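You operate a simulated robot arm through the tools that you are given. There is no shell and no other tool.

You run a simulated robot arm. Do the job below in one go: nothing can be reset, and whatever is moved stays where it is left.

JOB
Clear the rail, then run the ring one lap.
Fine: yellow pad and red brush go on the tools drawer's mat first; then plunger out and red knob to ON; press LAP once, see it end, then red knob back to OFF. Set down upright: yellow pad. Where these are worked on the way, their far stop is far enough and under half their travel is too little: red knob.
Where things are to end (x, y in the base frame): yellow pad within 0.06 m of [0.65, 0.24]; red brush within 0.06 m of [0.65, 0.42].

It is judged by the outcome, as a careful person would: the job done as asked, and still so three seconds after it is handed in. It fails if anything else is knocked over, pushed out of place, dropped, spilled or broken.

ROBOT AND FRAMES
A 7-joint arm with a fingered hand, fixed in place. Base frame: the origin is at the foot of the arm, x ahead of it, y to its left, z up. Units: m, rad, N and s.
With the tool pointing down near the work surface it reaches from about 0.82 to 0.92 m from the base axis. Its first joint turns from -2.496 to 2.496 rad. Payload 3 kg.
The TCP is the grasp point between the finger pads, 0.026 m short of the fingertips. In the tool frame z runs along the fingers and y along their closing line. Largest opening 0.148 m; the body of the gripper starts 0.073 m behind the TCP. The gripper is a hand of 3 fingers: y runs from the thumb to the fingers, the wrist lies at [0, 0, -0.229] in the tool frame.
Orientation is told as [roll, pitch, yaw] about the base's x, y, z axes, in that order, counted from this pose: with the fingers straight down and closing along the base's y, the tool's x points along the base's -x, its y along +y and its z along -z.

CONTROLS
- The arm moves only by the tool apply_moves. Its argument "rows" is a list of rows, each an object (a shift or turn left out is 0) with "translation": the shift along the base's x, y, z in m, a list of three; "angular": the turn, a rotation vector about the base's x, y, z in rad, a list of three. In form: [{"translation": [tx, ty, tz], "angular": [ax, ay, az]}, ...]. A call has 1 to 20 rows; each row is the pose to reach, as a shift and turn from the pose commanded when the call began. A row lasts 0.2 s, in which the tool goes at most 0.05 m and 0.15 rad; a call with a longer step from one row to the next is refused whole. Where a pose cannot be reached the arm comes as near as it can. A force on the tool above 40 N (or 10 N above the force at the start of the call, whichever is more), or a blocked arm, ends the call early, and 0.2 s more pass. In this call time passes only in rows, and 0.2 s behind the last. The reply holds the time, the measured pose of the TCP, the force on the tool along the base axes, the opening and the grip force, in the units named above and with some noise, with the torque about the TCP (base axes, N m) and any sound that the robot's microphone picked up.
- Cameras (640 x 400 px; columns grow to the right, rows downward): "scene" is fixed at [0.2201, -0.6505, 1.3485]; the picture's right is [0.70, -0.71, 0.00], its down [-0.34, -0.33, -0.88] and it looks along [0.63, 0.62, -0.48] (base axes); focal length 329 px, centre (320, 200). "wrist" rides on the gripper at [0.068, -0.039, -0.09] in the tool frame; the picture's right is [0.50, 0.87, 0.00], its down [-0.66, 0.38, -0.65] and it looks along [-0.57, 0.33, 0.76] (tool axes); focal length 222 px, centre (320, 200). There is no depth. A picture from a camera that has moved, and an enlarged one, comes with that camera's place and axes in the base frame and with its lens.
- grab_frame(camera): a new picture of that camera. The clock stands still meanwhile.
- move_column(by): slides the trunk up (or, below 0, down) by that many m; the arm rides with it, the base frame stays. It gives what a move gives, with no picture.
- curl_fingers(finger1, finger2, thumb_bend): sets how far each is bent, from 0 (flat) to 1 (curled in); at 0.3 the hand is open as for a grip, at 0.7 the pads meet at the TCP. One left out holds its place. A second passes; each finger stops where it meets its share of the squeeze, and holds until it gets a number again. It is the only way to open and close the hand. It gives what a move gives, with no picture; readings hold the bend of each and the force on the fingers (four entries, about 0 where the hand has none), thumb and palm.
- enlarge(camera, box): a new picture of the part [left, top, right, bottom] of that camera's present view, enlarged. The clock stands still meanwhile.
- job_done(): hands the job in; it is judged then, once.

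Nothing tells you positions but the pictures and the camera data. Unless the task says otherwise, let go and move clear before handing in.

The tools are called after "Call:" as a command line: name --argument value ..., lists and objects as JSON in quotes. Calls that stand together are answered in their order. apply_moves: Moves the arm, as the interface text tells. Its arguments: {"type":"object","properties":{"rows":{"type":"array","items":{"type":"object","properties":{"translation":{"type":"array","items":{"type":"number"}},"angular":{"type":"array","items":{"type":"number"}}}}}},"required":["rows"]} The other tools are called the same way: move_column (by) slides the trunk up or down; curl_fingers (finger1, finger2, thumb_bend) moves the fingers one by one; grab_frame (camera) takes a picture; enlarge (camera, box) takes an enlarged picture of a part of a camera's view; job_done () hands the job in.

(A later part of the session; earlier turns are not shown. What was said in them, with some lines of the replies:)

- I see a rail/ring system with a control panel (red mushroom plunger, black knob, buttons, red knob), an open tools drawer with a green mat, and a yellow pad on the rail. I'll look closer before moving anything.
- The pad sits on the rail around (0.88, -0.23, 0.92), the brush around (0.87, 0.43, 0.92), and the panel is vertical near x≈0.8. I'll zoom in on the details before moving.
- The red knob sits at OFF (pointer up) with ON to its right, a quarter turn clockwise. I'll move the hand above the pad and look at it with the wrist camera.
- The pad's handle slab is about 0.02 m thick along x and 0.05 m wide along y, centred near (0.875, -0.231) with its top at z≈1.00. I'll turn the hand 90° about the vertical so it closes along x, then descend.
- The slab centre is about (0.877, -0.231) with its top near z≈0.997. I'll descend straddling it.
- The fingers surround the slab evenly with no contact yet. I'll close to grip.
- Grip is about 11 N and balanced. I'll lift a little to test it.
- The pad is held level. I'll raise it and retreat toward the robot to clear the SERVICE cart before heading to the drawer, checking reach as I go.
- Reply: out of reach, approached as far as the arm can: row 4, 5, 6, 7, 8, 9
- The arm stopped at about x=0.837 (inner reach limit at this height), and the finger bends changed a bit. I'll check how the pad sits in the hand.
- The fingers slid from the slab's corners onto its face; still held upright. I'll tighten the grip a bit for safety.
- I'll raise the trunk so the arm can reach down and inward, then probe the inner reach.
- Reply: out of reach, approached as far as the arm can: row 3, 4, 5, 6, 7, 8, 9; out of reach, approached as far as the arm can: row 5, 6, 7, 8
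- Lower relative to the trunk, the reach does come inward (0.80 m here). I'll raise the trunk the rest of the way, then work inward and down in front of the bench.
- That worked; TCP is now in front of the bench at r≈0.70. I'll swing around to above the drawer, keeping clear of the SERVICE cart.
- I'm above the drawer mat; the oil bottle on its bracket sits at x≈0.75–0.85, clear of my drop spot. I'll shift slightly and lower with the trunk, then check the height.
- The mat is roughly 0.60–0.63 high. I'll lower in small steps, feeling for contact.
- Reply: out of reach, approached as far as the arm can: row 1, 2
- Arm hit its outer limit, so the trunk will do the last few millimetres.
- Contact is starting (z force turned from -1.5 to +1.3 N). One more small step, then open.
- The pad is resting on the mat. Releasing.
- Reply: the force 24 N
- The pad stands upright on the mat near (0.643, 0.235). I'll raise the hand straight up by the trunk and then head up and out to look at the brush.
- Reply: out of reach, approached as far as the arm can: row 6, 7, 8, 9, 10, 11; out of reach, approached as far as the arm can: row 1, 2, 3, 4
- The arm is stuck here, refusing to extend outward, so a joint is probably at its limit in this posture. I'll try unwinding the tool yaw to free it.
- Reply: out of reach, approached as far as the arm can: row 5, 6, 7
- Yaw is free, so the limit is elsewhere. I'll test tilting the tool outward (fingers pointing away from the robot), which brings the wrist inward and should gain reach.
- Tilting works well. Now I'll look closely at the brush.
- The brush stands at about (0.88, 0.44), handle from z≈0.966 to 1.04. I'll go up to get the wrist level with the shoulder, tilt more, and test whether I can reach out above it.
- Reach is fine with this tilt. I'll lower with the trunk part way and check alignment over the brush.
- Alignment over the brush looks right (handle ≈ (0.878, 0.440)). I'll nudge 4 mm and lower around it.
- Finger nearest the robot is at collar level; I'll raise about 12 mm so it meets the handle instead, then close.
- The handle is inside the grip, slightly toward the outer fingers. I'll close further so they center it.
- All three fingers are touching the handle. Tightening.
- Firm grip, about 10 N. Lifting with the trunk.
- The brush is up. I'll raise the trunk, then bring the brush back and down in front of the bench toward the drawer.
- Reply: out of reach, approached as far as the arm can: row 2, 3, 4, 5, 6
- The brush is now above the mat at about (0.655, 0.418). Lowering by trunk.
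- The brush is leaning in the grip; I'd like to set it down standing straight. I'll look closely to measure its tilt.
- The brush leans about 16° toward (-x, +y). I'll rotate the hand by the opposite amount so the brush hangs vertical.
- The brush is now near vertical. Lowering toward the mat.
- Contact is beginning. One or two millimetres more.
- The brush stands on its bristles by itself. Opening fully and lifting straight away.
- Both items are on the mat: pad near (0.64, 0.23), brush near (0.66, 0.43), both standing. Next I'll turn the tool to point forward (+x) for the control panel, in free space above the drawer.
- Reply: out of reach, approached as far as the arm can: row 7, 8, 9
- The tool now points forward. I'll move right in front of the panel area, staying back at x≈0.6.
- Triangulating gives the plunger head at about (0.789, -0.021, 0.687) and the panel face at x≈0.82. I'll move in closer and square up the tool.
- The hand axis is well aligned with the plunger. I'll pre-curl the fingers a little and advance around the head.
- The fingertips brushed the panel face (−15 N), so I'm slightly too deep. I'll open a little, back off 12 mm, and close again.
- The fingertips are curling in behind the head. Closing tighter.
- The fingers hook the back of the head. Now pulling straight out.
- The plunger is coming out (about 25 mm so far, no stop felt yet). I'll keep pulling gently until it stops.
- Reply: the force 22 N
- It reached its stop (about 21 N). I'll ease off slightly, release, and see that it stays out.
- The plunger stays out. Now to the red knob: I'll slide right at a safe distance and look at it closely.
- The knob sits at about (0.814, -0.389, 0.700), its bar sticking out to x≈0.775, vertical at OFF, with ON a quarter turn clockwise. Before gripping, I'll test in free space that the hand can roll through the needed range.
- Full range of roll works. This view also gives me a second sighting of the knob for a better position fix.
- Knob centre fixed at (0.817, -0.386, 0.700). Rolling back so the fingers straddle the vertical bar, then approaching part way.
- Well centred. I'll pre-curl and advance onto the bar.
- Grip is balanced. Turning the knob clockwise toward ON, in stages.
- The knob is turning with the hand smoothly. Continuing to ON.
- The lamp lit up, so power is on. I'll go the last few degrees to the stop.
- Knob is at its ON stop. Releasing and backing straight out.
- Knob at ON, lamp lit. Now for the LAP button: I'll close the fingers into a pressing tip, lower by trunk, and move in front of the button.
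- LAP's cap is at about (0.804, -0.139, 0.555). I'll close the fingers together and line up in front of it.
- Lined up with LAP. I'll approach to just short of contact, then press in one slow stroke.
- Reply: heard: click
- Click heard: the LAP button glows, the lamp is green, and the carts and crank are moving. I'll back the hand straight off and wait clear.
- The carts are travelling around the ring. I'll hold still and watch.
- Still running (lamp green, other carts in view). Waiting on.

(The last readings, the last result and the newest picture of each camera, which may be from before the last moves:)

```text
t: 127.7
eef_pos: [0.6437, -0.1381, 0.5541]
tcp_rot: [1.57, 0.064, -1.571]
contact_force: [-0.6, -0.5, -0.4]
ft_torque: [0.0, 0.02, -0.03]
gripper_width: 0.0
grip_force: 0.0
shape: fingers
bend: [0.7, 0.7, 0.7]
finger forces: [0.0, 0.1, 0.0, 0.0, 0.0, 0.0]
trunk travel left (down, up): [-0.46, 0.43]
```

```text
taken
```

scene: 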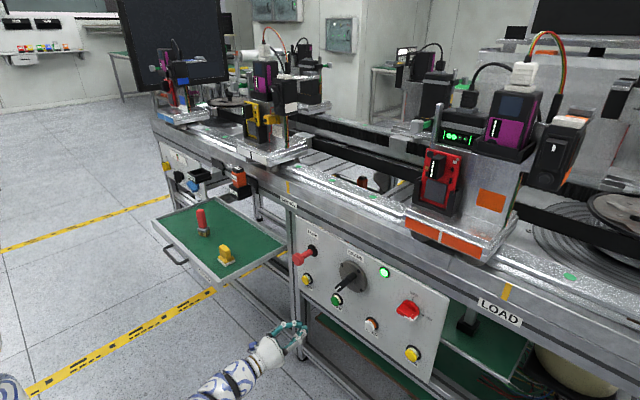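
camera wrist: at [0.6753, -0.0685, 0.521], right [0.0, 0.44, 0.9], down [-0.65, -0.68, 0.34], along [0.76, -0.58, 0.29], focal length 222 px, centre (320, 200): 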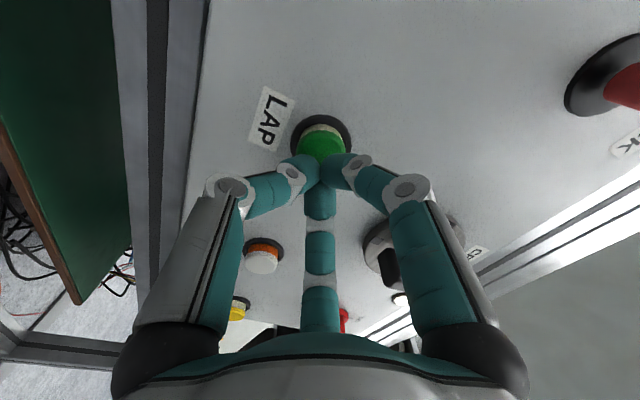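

The orange-striped cart that started at LOAD is coming back to its place. Waiting for the stop.

Call:
apply_moves --rows '[{"translation": [0, 0, 0]}, {"translation": [0, 0, 0]}, {"translation": [0, 0, 0]}, {"translation": [0, 0, 0]}, {"translation": [0, 0, 0]}, {"translation": [0, 0, 0]}, {"translation": [0, 0, 0]}]'

Call:
grab_frame --camera "scene"

```text
t: 129.3
eef_pos: [0.6433, -0.1386, 0.5552]
tcp_rot: [1.571, 0.065, -1.57]
contact_force: [0.2, -0.7, -0.3]
ft_torque: [0.0, 0.0, -0.01]
gripper_width: 0.0
grip_force: 0.0
shape: fingers
bend: [0.7, 0.7, 0.7]
finger forces: [0.0, 0.1, 0.0, 0.1, 0.0, 0.1]
trunk travel left (down, up): [-0.46, 0.43]
```

```text
taken
```

scene: 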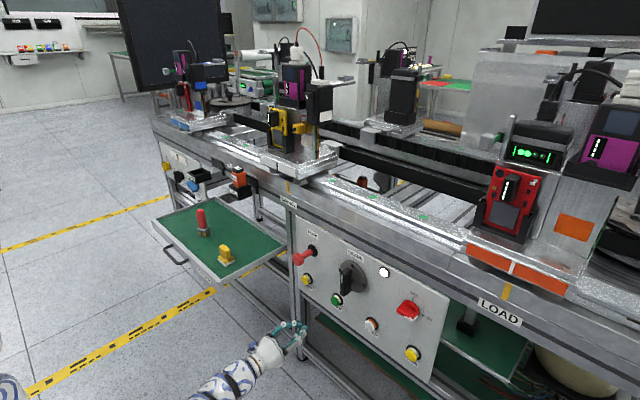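

The lap has ended: lamp white again, carts back at their starting places. I'll return to the red knob to switch it OFF.

Call:
apply_moves --rows '[{"translation": [-0.01, -0.045, 0.005]}, {"translation": [-0.01, -0.09, 0.01]}, {"translation": [-0.01, -0.135, 0.015]}, {"translation": [-0.01, -0.18, 0.02]}, {"translation": [-0.01, -0.225, 0.02]}, {"translation": [-0.005, -0.247, 0.02]}]'

Call:
move_column --by 0.125

Call:
curl_fingers --finger1 0.38 --finger2 0.38 --thumb_bend 0.38

Call:
grab_frame --camera "scene"

Call:
grab_frame --camera "wrist"

```text
t: 130.7
eef_pos: [0.6378, -0.386, 0.5759]
tcp_rot: [1.571, 0.065, -1.57]
contact_force: [0.4, -0.5, -0.3]
ft_torque: [0.01, 0.02, 0.03]
gripper_width: 0.0
grip_force: 0.1
shape: fingers
bend: [0.7, 0.7, 0.7]
finger forces: [0.0, 0.0, 0.0, 0.0, 0.0, 0.1]
trunk travel left (down, up): [-0.46, 0.43]
```

```text
t: 132.2
eef_pos: [0.6373, -0.3855, 0.701]
tcp_rot: [1.571, 0.064, -1.57]
contact_force: [0.3, -0.4, 0.1]
ft_torque: [-0.02, -0.01, -0.01]
gripper_width: 0.0
grip_force: 0.0
shape: fingers
bend: [0.7, 0.7, 0.7]
finger forces: [0.0, 0.0, 0.0, 0.0, 0.0, 0.1]
trunk travel left (down, up): [-0.585, 0.305]
```

```text
t: 133.2
eef_pos: [0.6371, -0.3862, 0.701]
tcp_rot: [1.571, 0.063, -1.569]
contact_force: [0.9, -0.1, 0.5]
ft_torque: [-0.01, 0.02, -0.02]
gripper_width: 0.101
grip_force: 0.1
shape: fingers
bend: [0.38, 0.38, 0.38]
finger forces: [0.0, 0.0, 0.0, 0.0, 0.0, 0.1]
trunk travel left (down, up): [-0.585, 0.305]
```

```text
taken
```

scene: 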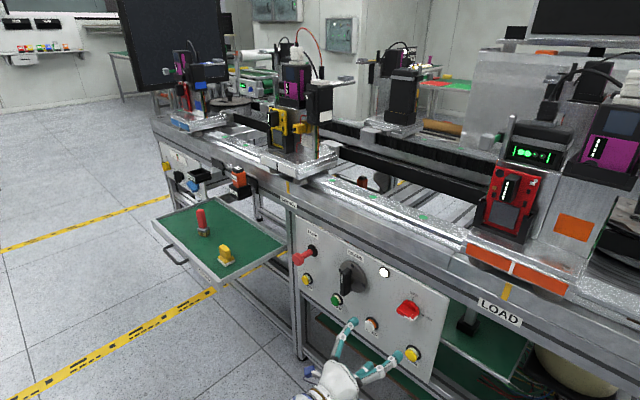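

```text
taken
camera wrist: at [0.5465, -0.3167, 0.6655], right [0.0, 0.44, 0.9], down [-0.65, -0.68, 0.34], along [0.76, -0.58, 0.29], focal length 222 px, centre (320, 200)
```

wrist: 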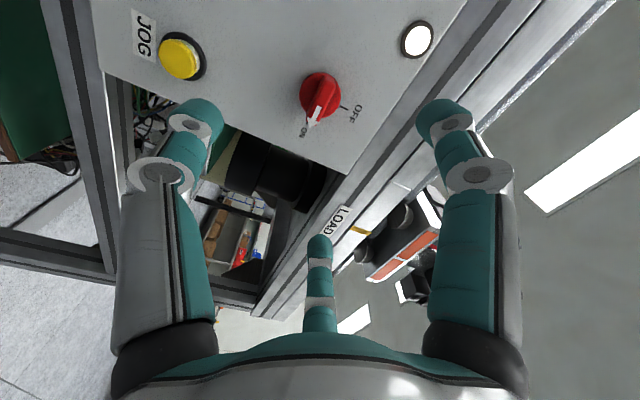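

Carts are stationary. Approaching the knob again with the hand rolled to match the bar.

Call:
curl_fingers --finger1 0.42 --finger2 0.42 --thumb_bend 0.42

Call:
apply_moves --rows '[{"translation": [0.03, 0.001, -0.001], "angular": [-0.05, 0, 0]}, {"translation": [0.065, 0.001, -0.001], "angular": [-0.05, 0, 0]}, {"translation": [0.1, 0.001, -0.001], "angular": [-0.05, 0, 0]}, {"translation": [0.12, 0.001, -0.001], "angular": [-0.05, 0, 0]}, {"translation": [0.134, 0.001, -0.001], "angular": [-0.05, 0, 0]}]'

Call:
grab_frame --camera "wrist"

Call:
enlarge --camera "scene" --box '[370, 270, 460, 340]'

```text
t: 134.2
eef_pos: [0.638, -0.3865, 0.7017]
tcp_rot: [1.571, 0.066, -1.569]
contact_force: [-0.8, -0.6, -0.7]
ft_torque: [-0.02, 0.02, -0.01]
gripper_width: 0.0891
grip_force: 0.0
shape: fingers
bend: [0.42, 0.42, 0.42]
finger forces: [0.0, 0.0, 0.0, 0.1, 0.0, 0.0]
trunk travel left (down, up): [-0.585, 0.305]
```

```text
t: 135.4
eef_pos: [0.7721, -0.3841, 0.6992]
tcp_rot: [1.571, 0.013, -1.569]
contact_force: [-0.4, 0.4, 0.6]
ft_torque: [-0.02, 0.0, -0.02]
gripper_width: 0.0888
grip_force: 0.0
shape: fingers
bend: [0.42, 0.42, 0.42]
finger forces: [0.1, 0.0, 0.0, 0.0, 0.0, 0.0]
trunk travel left (down, up): [-0.585, 0.305]
```

```text
taken
camera wrist: at [0.6811, -0.317, 0.661], right [0.0, 0.49, 0.87], down [-0.65, -0.66, 0.37], along [0.76, -0.57, 0.32], focal length 222 px, centre (320, 200)
```

wrist: 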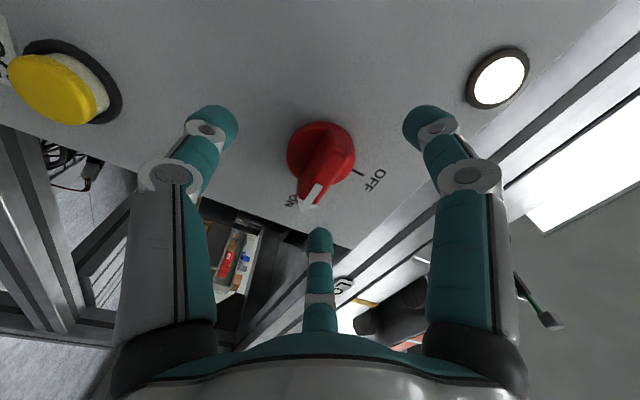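

```text
5.71 times, centred on (415, 305) of scene
camera zoom: at [0.2201, -0.6505, 1.3485], right [0.7, -0.71, 0.0], down [-0.34, -0.33, -0.88], along [0.63, 0.62, -0.48], focal length 1879 px, centre (-223, -400)
```

zoom: 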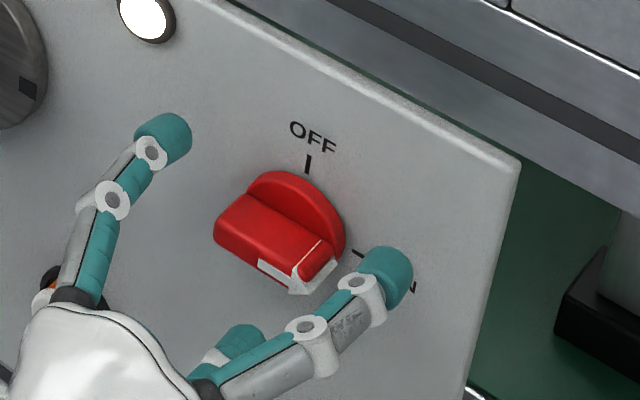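

Call:
curl_fingers --finger1 0.58 --finger2 0.58 --thumb_bend 0.58

Call:
curl_fingers --finger1 0.68 --finger2 0.68 --thumb_bend 0.69

Call:
enlarge --camera "scene" --box '[370, 270, 460, 340]'

Call:
grab_frame --camera "wrist"

```text
t: 136.4
eef_pos: [0.7715, -0.3846, 0.6987]
tcp_rot: [1.572, 0.014, -1.569]
contact_force: [0.7, -0.2, -0.8]
ft_torque: [-0.04, -0.02, 0.02]
gripper_width: 0.0397
grip_force: 0.1
shape: fingers
bend: [0.57, 0.57, 0.57]
finger forces: [0.0, 0.1, 0.0, 0.0, 0.0, 0.0]
trunk travel left (down, up): [-0.585, 0.305]
```

```text
t: 137.4
eef_pos: [0.7707, -0.3836, 0.6994]
tcp_rot: [1.572, 0.014, -1.57]
contact_force: [2.7, -0.4, 8.6]
ft_torque: [0.01, -0.16, -0.03]
gripper_width: 0.0168
grip_force: 6.1
shape: fingers
bend: [0.63, 0.62, 0.67]
finger forces: [4.7, 4.8, 0.0, 0.0, 2.4, 0.0]
trunk travel left (down, up): [-0.585, 0.305]
```

```text
5.71 times, centred on (415, 305) of scene
camera zoom: at [0.2201, -0.6505, 1.3485], right [0.7, -0.71, 0.0], down [-0.34, -0.33, -0.88], along [0.63, 0.62, -0.48], focal length 1879 px, centre (-223, -400)
```

zoom: 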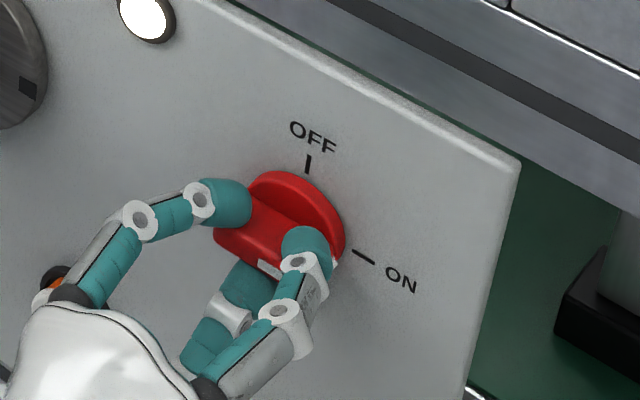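

```text
taken
camera wrist: at [0.6809, -0.3164, 0.6613], right [0.0, 0.49, 0.87], down [-0.65, -0.66, 0.37], along [0.76, -0.57, 0.32], focal length 222 px, centre (320, 200)
```

wrist: 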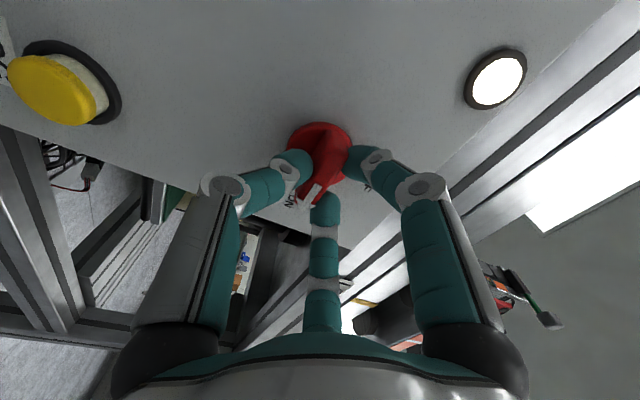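

Call:
apply_moves --rows '[{"translation": [0, 0, 0.002]}]'

Call:
curl_fingers --finger1 0.72 --finger2 0.72 --thumb_bend 0.74

Call:
apply_moves --rows '[{"angular": [-0.1, 0, 0]}, {"angular": [-0.2, 0, 0]}, {"angular": [-0.3, 0, 0]}, {"angular": [-0.4, 0, 0]}, {"angular": [-0.5, 0, 0]}, {"angular": [-0.6, 0, 0]}, {"angular": [-0.7, 0, 0]}]'

Call:
enlarge --camera "scene" --box '[370, 270, 460, 340]'

```text
t: 137.8
eef_pos: [0.7722, -0.3829, 0.7004]
tcp_rot: [1.569, 0.015, -1.57]
contact_force: [3.1, -0.8, 3.4]
ft_torque: [-0.03, -0.07, -0.02]
gripper_width: 0.0163
grip_force: 5.2
shape: fingers
bend: [0.63, 0.63, 0.67]
finger forces: [3.3, 3.4, 0.0, 0.0, 4.2, 0.0]
trunk travel left (down, up): [-0.585, 0.305]
```

```text
t: 138.8
eef_pos: [0.7715, -0.3858, 0.7013]
tcp_rot: [1.57, 0.014, -1.57]
contact_force: [4.2, -0.7, -1.0]
ft_torque: [-0.01, 0.06, -0.01]
gripper_width: 0.0135
grip_force: 10.5
shape: fingers
bend: [0.65, 0.65, 0.68]
finger forces: [5.3, 5.4, 0.0, 0.0, 11.1, 0.1]
trunk travel left (down, up): [-0.585, 0.305]
```

```text
t: 140.4
eef_pos: [0.7721, -0.3843, 0.6995]
tcp_rot: [1.571, -0.688, -1.569]
contact_force: [3.4, 6.5, -2.9]
ft_torque: [0.02, 0.04, 0.17]
gripper_width: 0.0138
grip_force: 10.6
shape: fingers
bend: [0.65, 0.65, 0.68]
finger forces: [6.0, 5.9, 0.0, 0.1, 9.6, 0.1]
trunk travel left (down, up): [-0.585, 0.305]
```

```text
5.71 times, centred on (415, 305) of scene
camera zoom: at [0.2201, -0.6505, 1.3485], right [0.7, -0.71, 0.0], down [-0.34, -0.33, -0.88], along [0.63, 0.62, -0.48], focal length 1879 px, centre (-223, -400)
```

zoom: 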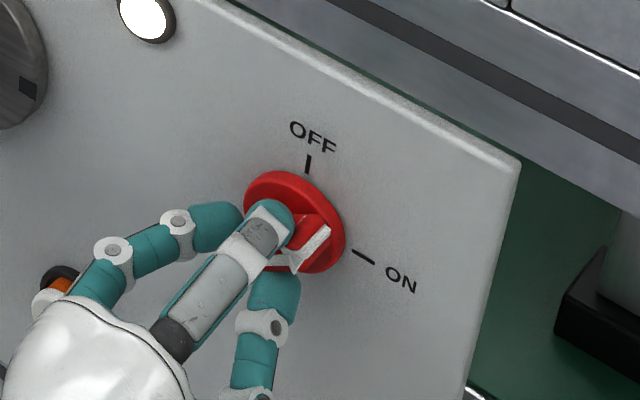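

The knob is halfway back. Continuing counter-clockwise to OFF.

Call:
apply_moves --rows '[{"angular": [-0.1, 0, 0]}, {"angular": [-0.2, 0, 0]}, {"angular": [-0.3, 0, 0]}, {"angular": [-0.4, 0, 0]}, {"angular": [-0.5, 0, 0]}, {"angular": [-0.6, 0, 0]}, {"angular": [-0.7, 0, 0]}, {"angular": [-0.8, 0, 0]}, {"angular": [-0.88, 0, 0]}]'

Call:
enlarge --camera "scene" --box '[370, 270, 460, 340]'

Call:
grab_frame --camera "wrist"

```text
t: 142.4
eef_pos: [0.772, -0.3839, 0.6995]
tcp_rot: [1.106, -1.565, -1.105]
contact_force: [5.2, 5.6, -4.9]
ft_torque: [0.05, 0.15, 0.09]
gripper_width: 0.0134
grip_force: 11.1
shape: fingers
bend: [0.65, 0.65, 0.68]
finger forces: [7.1, 6.4, 0.0, 0.0, 8.2, 0.1]
trunk travel left (down, up): [-0.585, 0.305]
```

```text
5.71 times, centred on (415, 305) of scene
camera zoom: at [0.2201, -0.6505, 1.3485], right [0.7, -0.71, 0.0], down [-0.34, -0.33, -0.88], along [0.63, 0.62, -0.48], focal length 1879 px, centre (-223, -400)
```

zoom: 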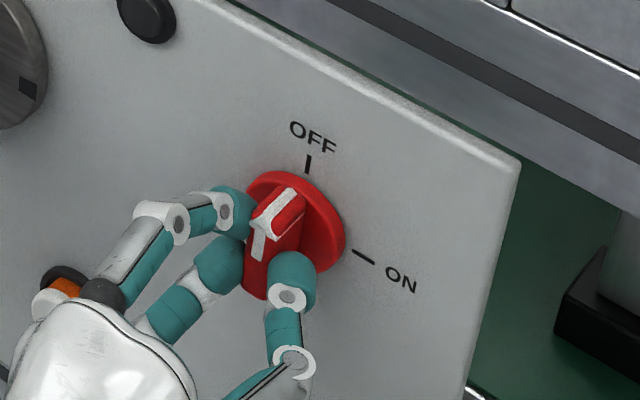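

```text
taken
camera wrist: at [0.6809, -0.424, 0.6328], right [0.0, 0.87, -0.5], down [-0.65, 0.38, 0.66], along [0.76, 0.32, 0.57], focal length 222 px, centre (320, 200)
```

wrist: 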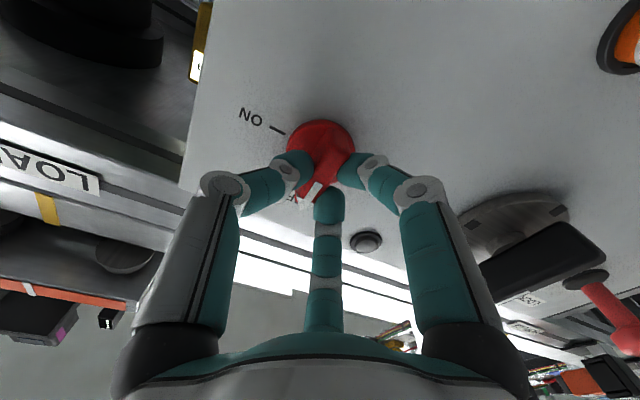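

The lamp went dark: OFF. A small extra nudge to seat it at the stop, then release and back out.

Call:
apply_moves --rows '[{"angular": [-0.04, 0, 0]}, {"angular": [-0.07, 0, 0]}]'

Call:
curl_fingers --finger1 0.5 --finger2 0.5 --thumb_bend 0.5

Call:
curl_fingers --finger1 0.38 --finger2 0.38 --thumb_bend 0.38

Call:
apply_moves --rows '[{"translation": [-0.02, 0, 0]}, {"translation": [-0.05, 0, 0]}, {"translation": [-0.09, 0, 0]}, {"translation": [-0.13, 0, 0]}, {"translation": [-0.17, 0, 0]}]'

Call:
enlarge --camera "scene" --box '[370, 270, 460, 340]'

Call:
grab_frame --camera "scene"

```text
t: 143.1
eef_pos: [0.772, -0.3856, 0.6998]
tcp_rot: [-1.538, -1.505, 1.54]
contact_force: [4.8, 5.4, -5.6]
ft_torque: [0.06, 0.11, 0.09]
gripper_width: 0.0141
grip_force: 11.1
shape: fingers
bend: [0.65, 0.65, 0.68]
finger forces: [7.3, 6.5, 0.0, 0.0, 8.5, 0.1]
trunk travel left (down, up): [-0.585, 0.305]
```

```text
t: 144.1
eef_pos: [0.7721, -0.3856, 0.7001]
tcp_rot: [-1.545, -1.505, 1.546]
contact_force: [0.3, 1.1, 0.0]
ft_torque: [0.02, 0.05, 0.02]
gripper_width: 0.0617
grip_force: 0.0
shape: fingers
bend: [0.5, 0.5, 0.5]
finger forces: [0.0, 0.0, 0.0, 0.1, 0.1, 0.0]
trunk travel left (down, up): [-0.585, 0.305]
```

```text
t: 145.1
eef_pos: [0.7711, -0.3854, 0.7014]
tcp_rot: [-1.547, -1.506, 1.545]
contact_force: [0.8, -0.8, 0.3]
ft_torque: [-0.02, -0.01, 0.0]
gripper_width: 0.1011
grip_force: 0.0
shape: fingers
bend: [0.38, 0.38, 0.38]
finger forces: [0.0, 0.1, 0.1, 0.0, 0.1, 0.0]
trunk travel left (down, up): [-0.585, 0.305]
```

```text
t: 146.2
eef_pos: [0.5999, -0.3853, 0.7029]
tcp_rot: [-1.537, -1.505, 1.536]
contact_force: [0.9, 0.3, 0.4]
ft_torque: [0.02, 0.0, 0.01]
gripper_width: 0.1014
grip_force: 0.0
shape: fingers
bend: [0.38, 0.38, 0.38]
finger forces: [0.0, 0.1, 0.0, 0.0, 0.1, 0.0]
trunk travel left (down, up): [-0.585, 0.305]
```

```text
5.71 times, centred on (415, 305) of scene
camera zoom: at [0.2201, -0.6505, 1.3485], right [0.7, -0.71, 0.0], down [-0.34, -0.33, -0.88], along [0.63, 0.62, -0.48], focal length 1879 px, centre (-223, -400)
```

zoom: 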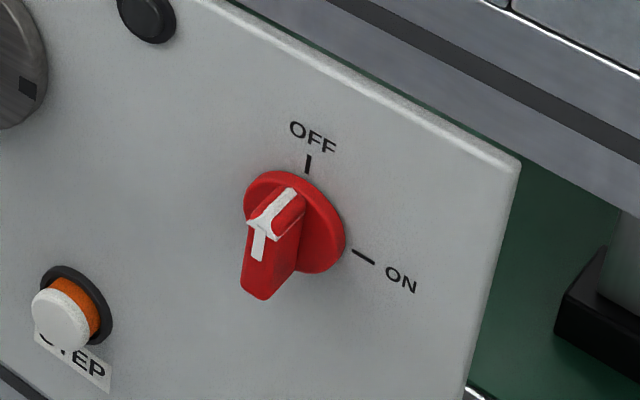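

```text
taken
```

scene: 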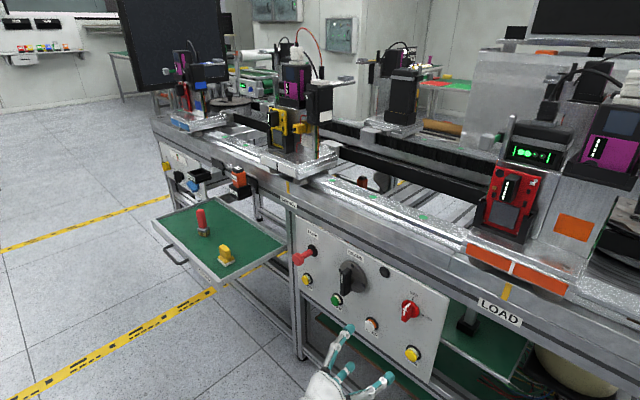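

Knob at OFF, lamp dark, carts back in place. A final check of the drawer items and the plunger.

Call:
enlarge --camera "scene" --box '[150, 180, 290, 290]'

Call:
enlarge --camera "scene" --box '[280, 220, 380, 320]'

Call:
enlarge --camera "scene" --box '[140, 50, 360, 190]'

```text
3.64 times, centred on (220, 235) of scene
camera zoom: at [0.2201, -0.6505, 1.3485], right [0.7, -0.71, 0.0], down [-0.34, -0.33, -0.88], along [0.63, 0.62, -0.48], focal length 1196 px, centre (684, 73)
```

zoom: 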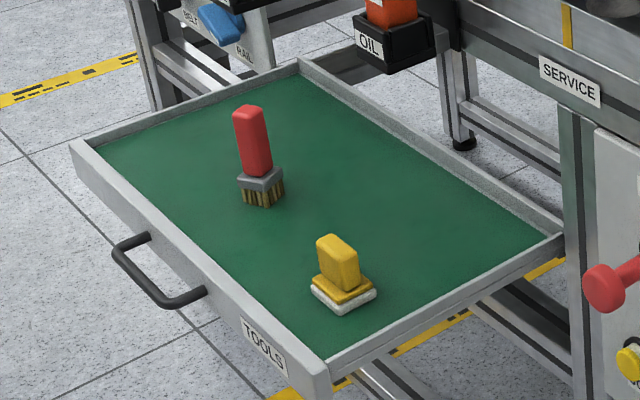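

```text
4.00 times, centred on (330, 270) of scene
camera zoom: at [0.2201, -0.6505, 1.3485], right [0.7, -0.71, 0.0], down [-0.34, -0.33, -0.88], along [0.63, 0.62, -0.48], focal length 1315 px, centre (280, -80)
```

zoom: 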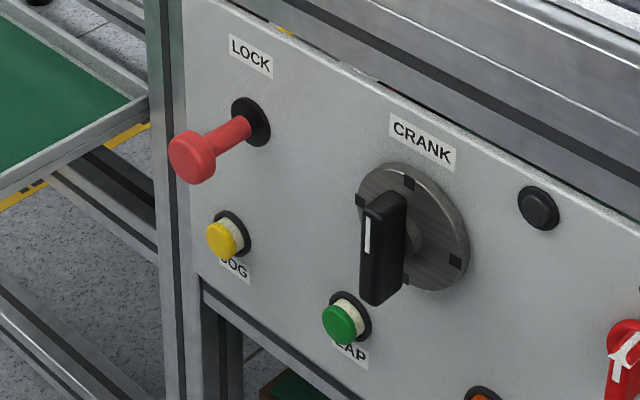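

```text
2.86 times, centred on (250, 120) of scene
camera zoom: at [0.2201, -0.6505, 1.3485], right [0.7, -0.71, 0.0], down [-0.34, -0.33, -0.88], along [0.63, 0.62, -0.48], focal length 940 px, centre (520, 429)
```

zoom: 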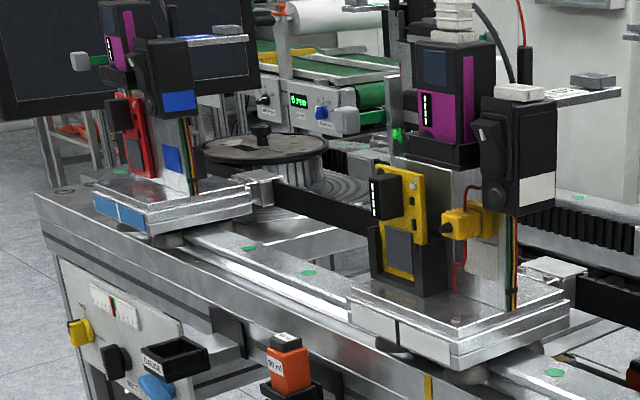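

I see the pad and the brush standing on the drawer mat near their target spots. The plunger is out, the red knob is at OFF with the lamp dark, and the carts are parked after one lap. The hand is clear of everything, so I'm handing in.

Call:
job_done

```text
The job is handed in.
```

The job is done and handed in. The rail is cleared, the ring ran one lap, and the red knob is back at OFF.

- **Drawer mat:** The yellow pad stands upright at about (0.64, 0.23) and the red brush stands at about (0.66, 0.43). Both are within roughly 0.03 m of their target spots.
- **Plunger:** I pulled it out to its stop, and it has stayed out.
- **Red knob to ON:** I turned it to the ON stop and the lamp lit.
- **Lap:** I pressed LAP once and heard a click. I watched until the orange-striped cart that started at LOAD came back there and the carts stopped.
- **Red knob to OFF:** I turned it back and the lamp went dark.

While reaching for the plunger, the fingertips pressed the panel at about 15 N before I backed off. The pictures show no mark, and nothing else was knocked over or moved out of place. The hand is open and clear of the panel.
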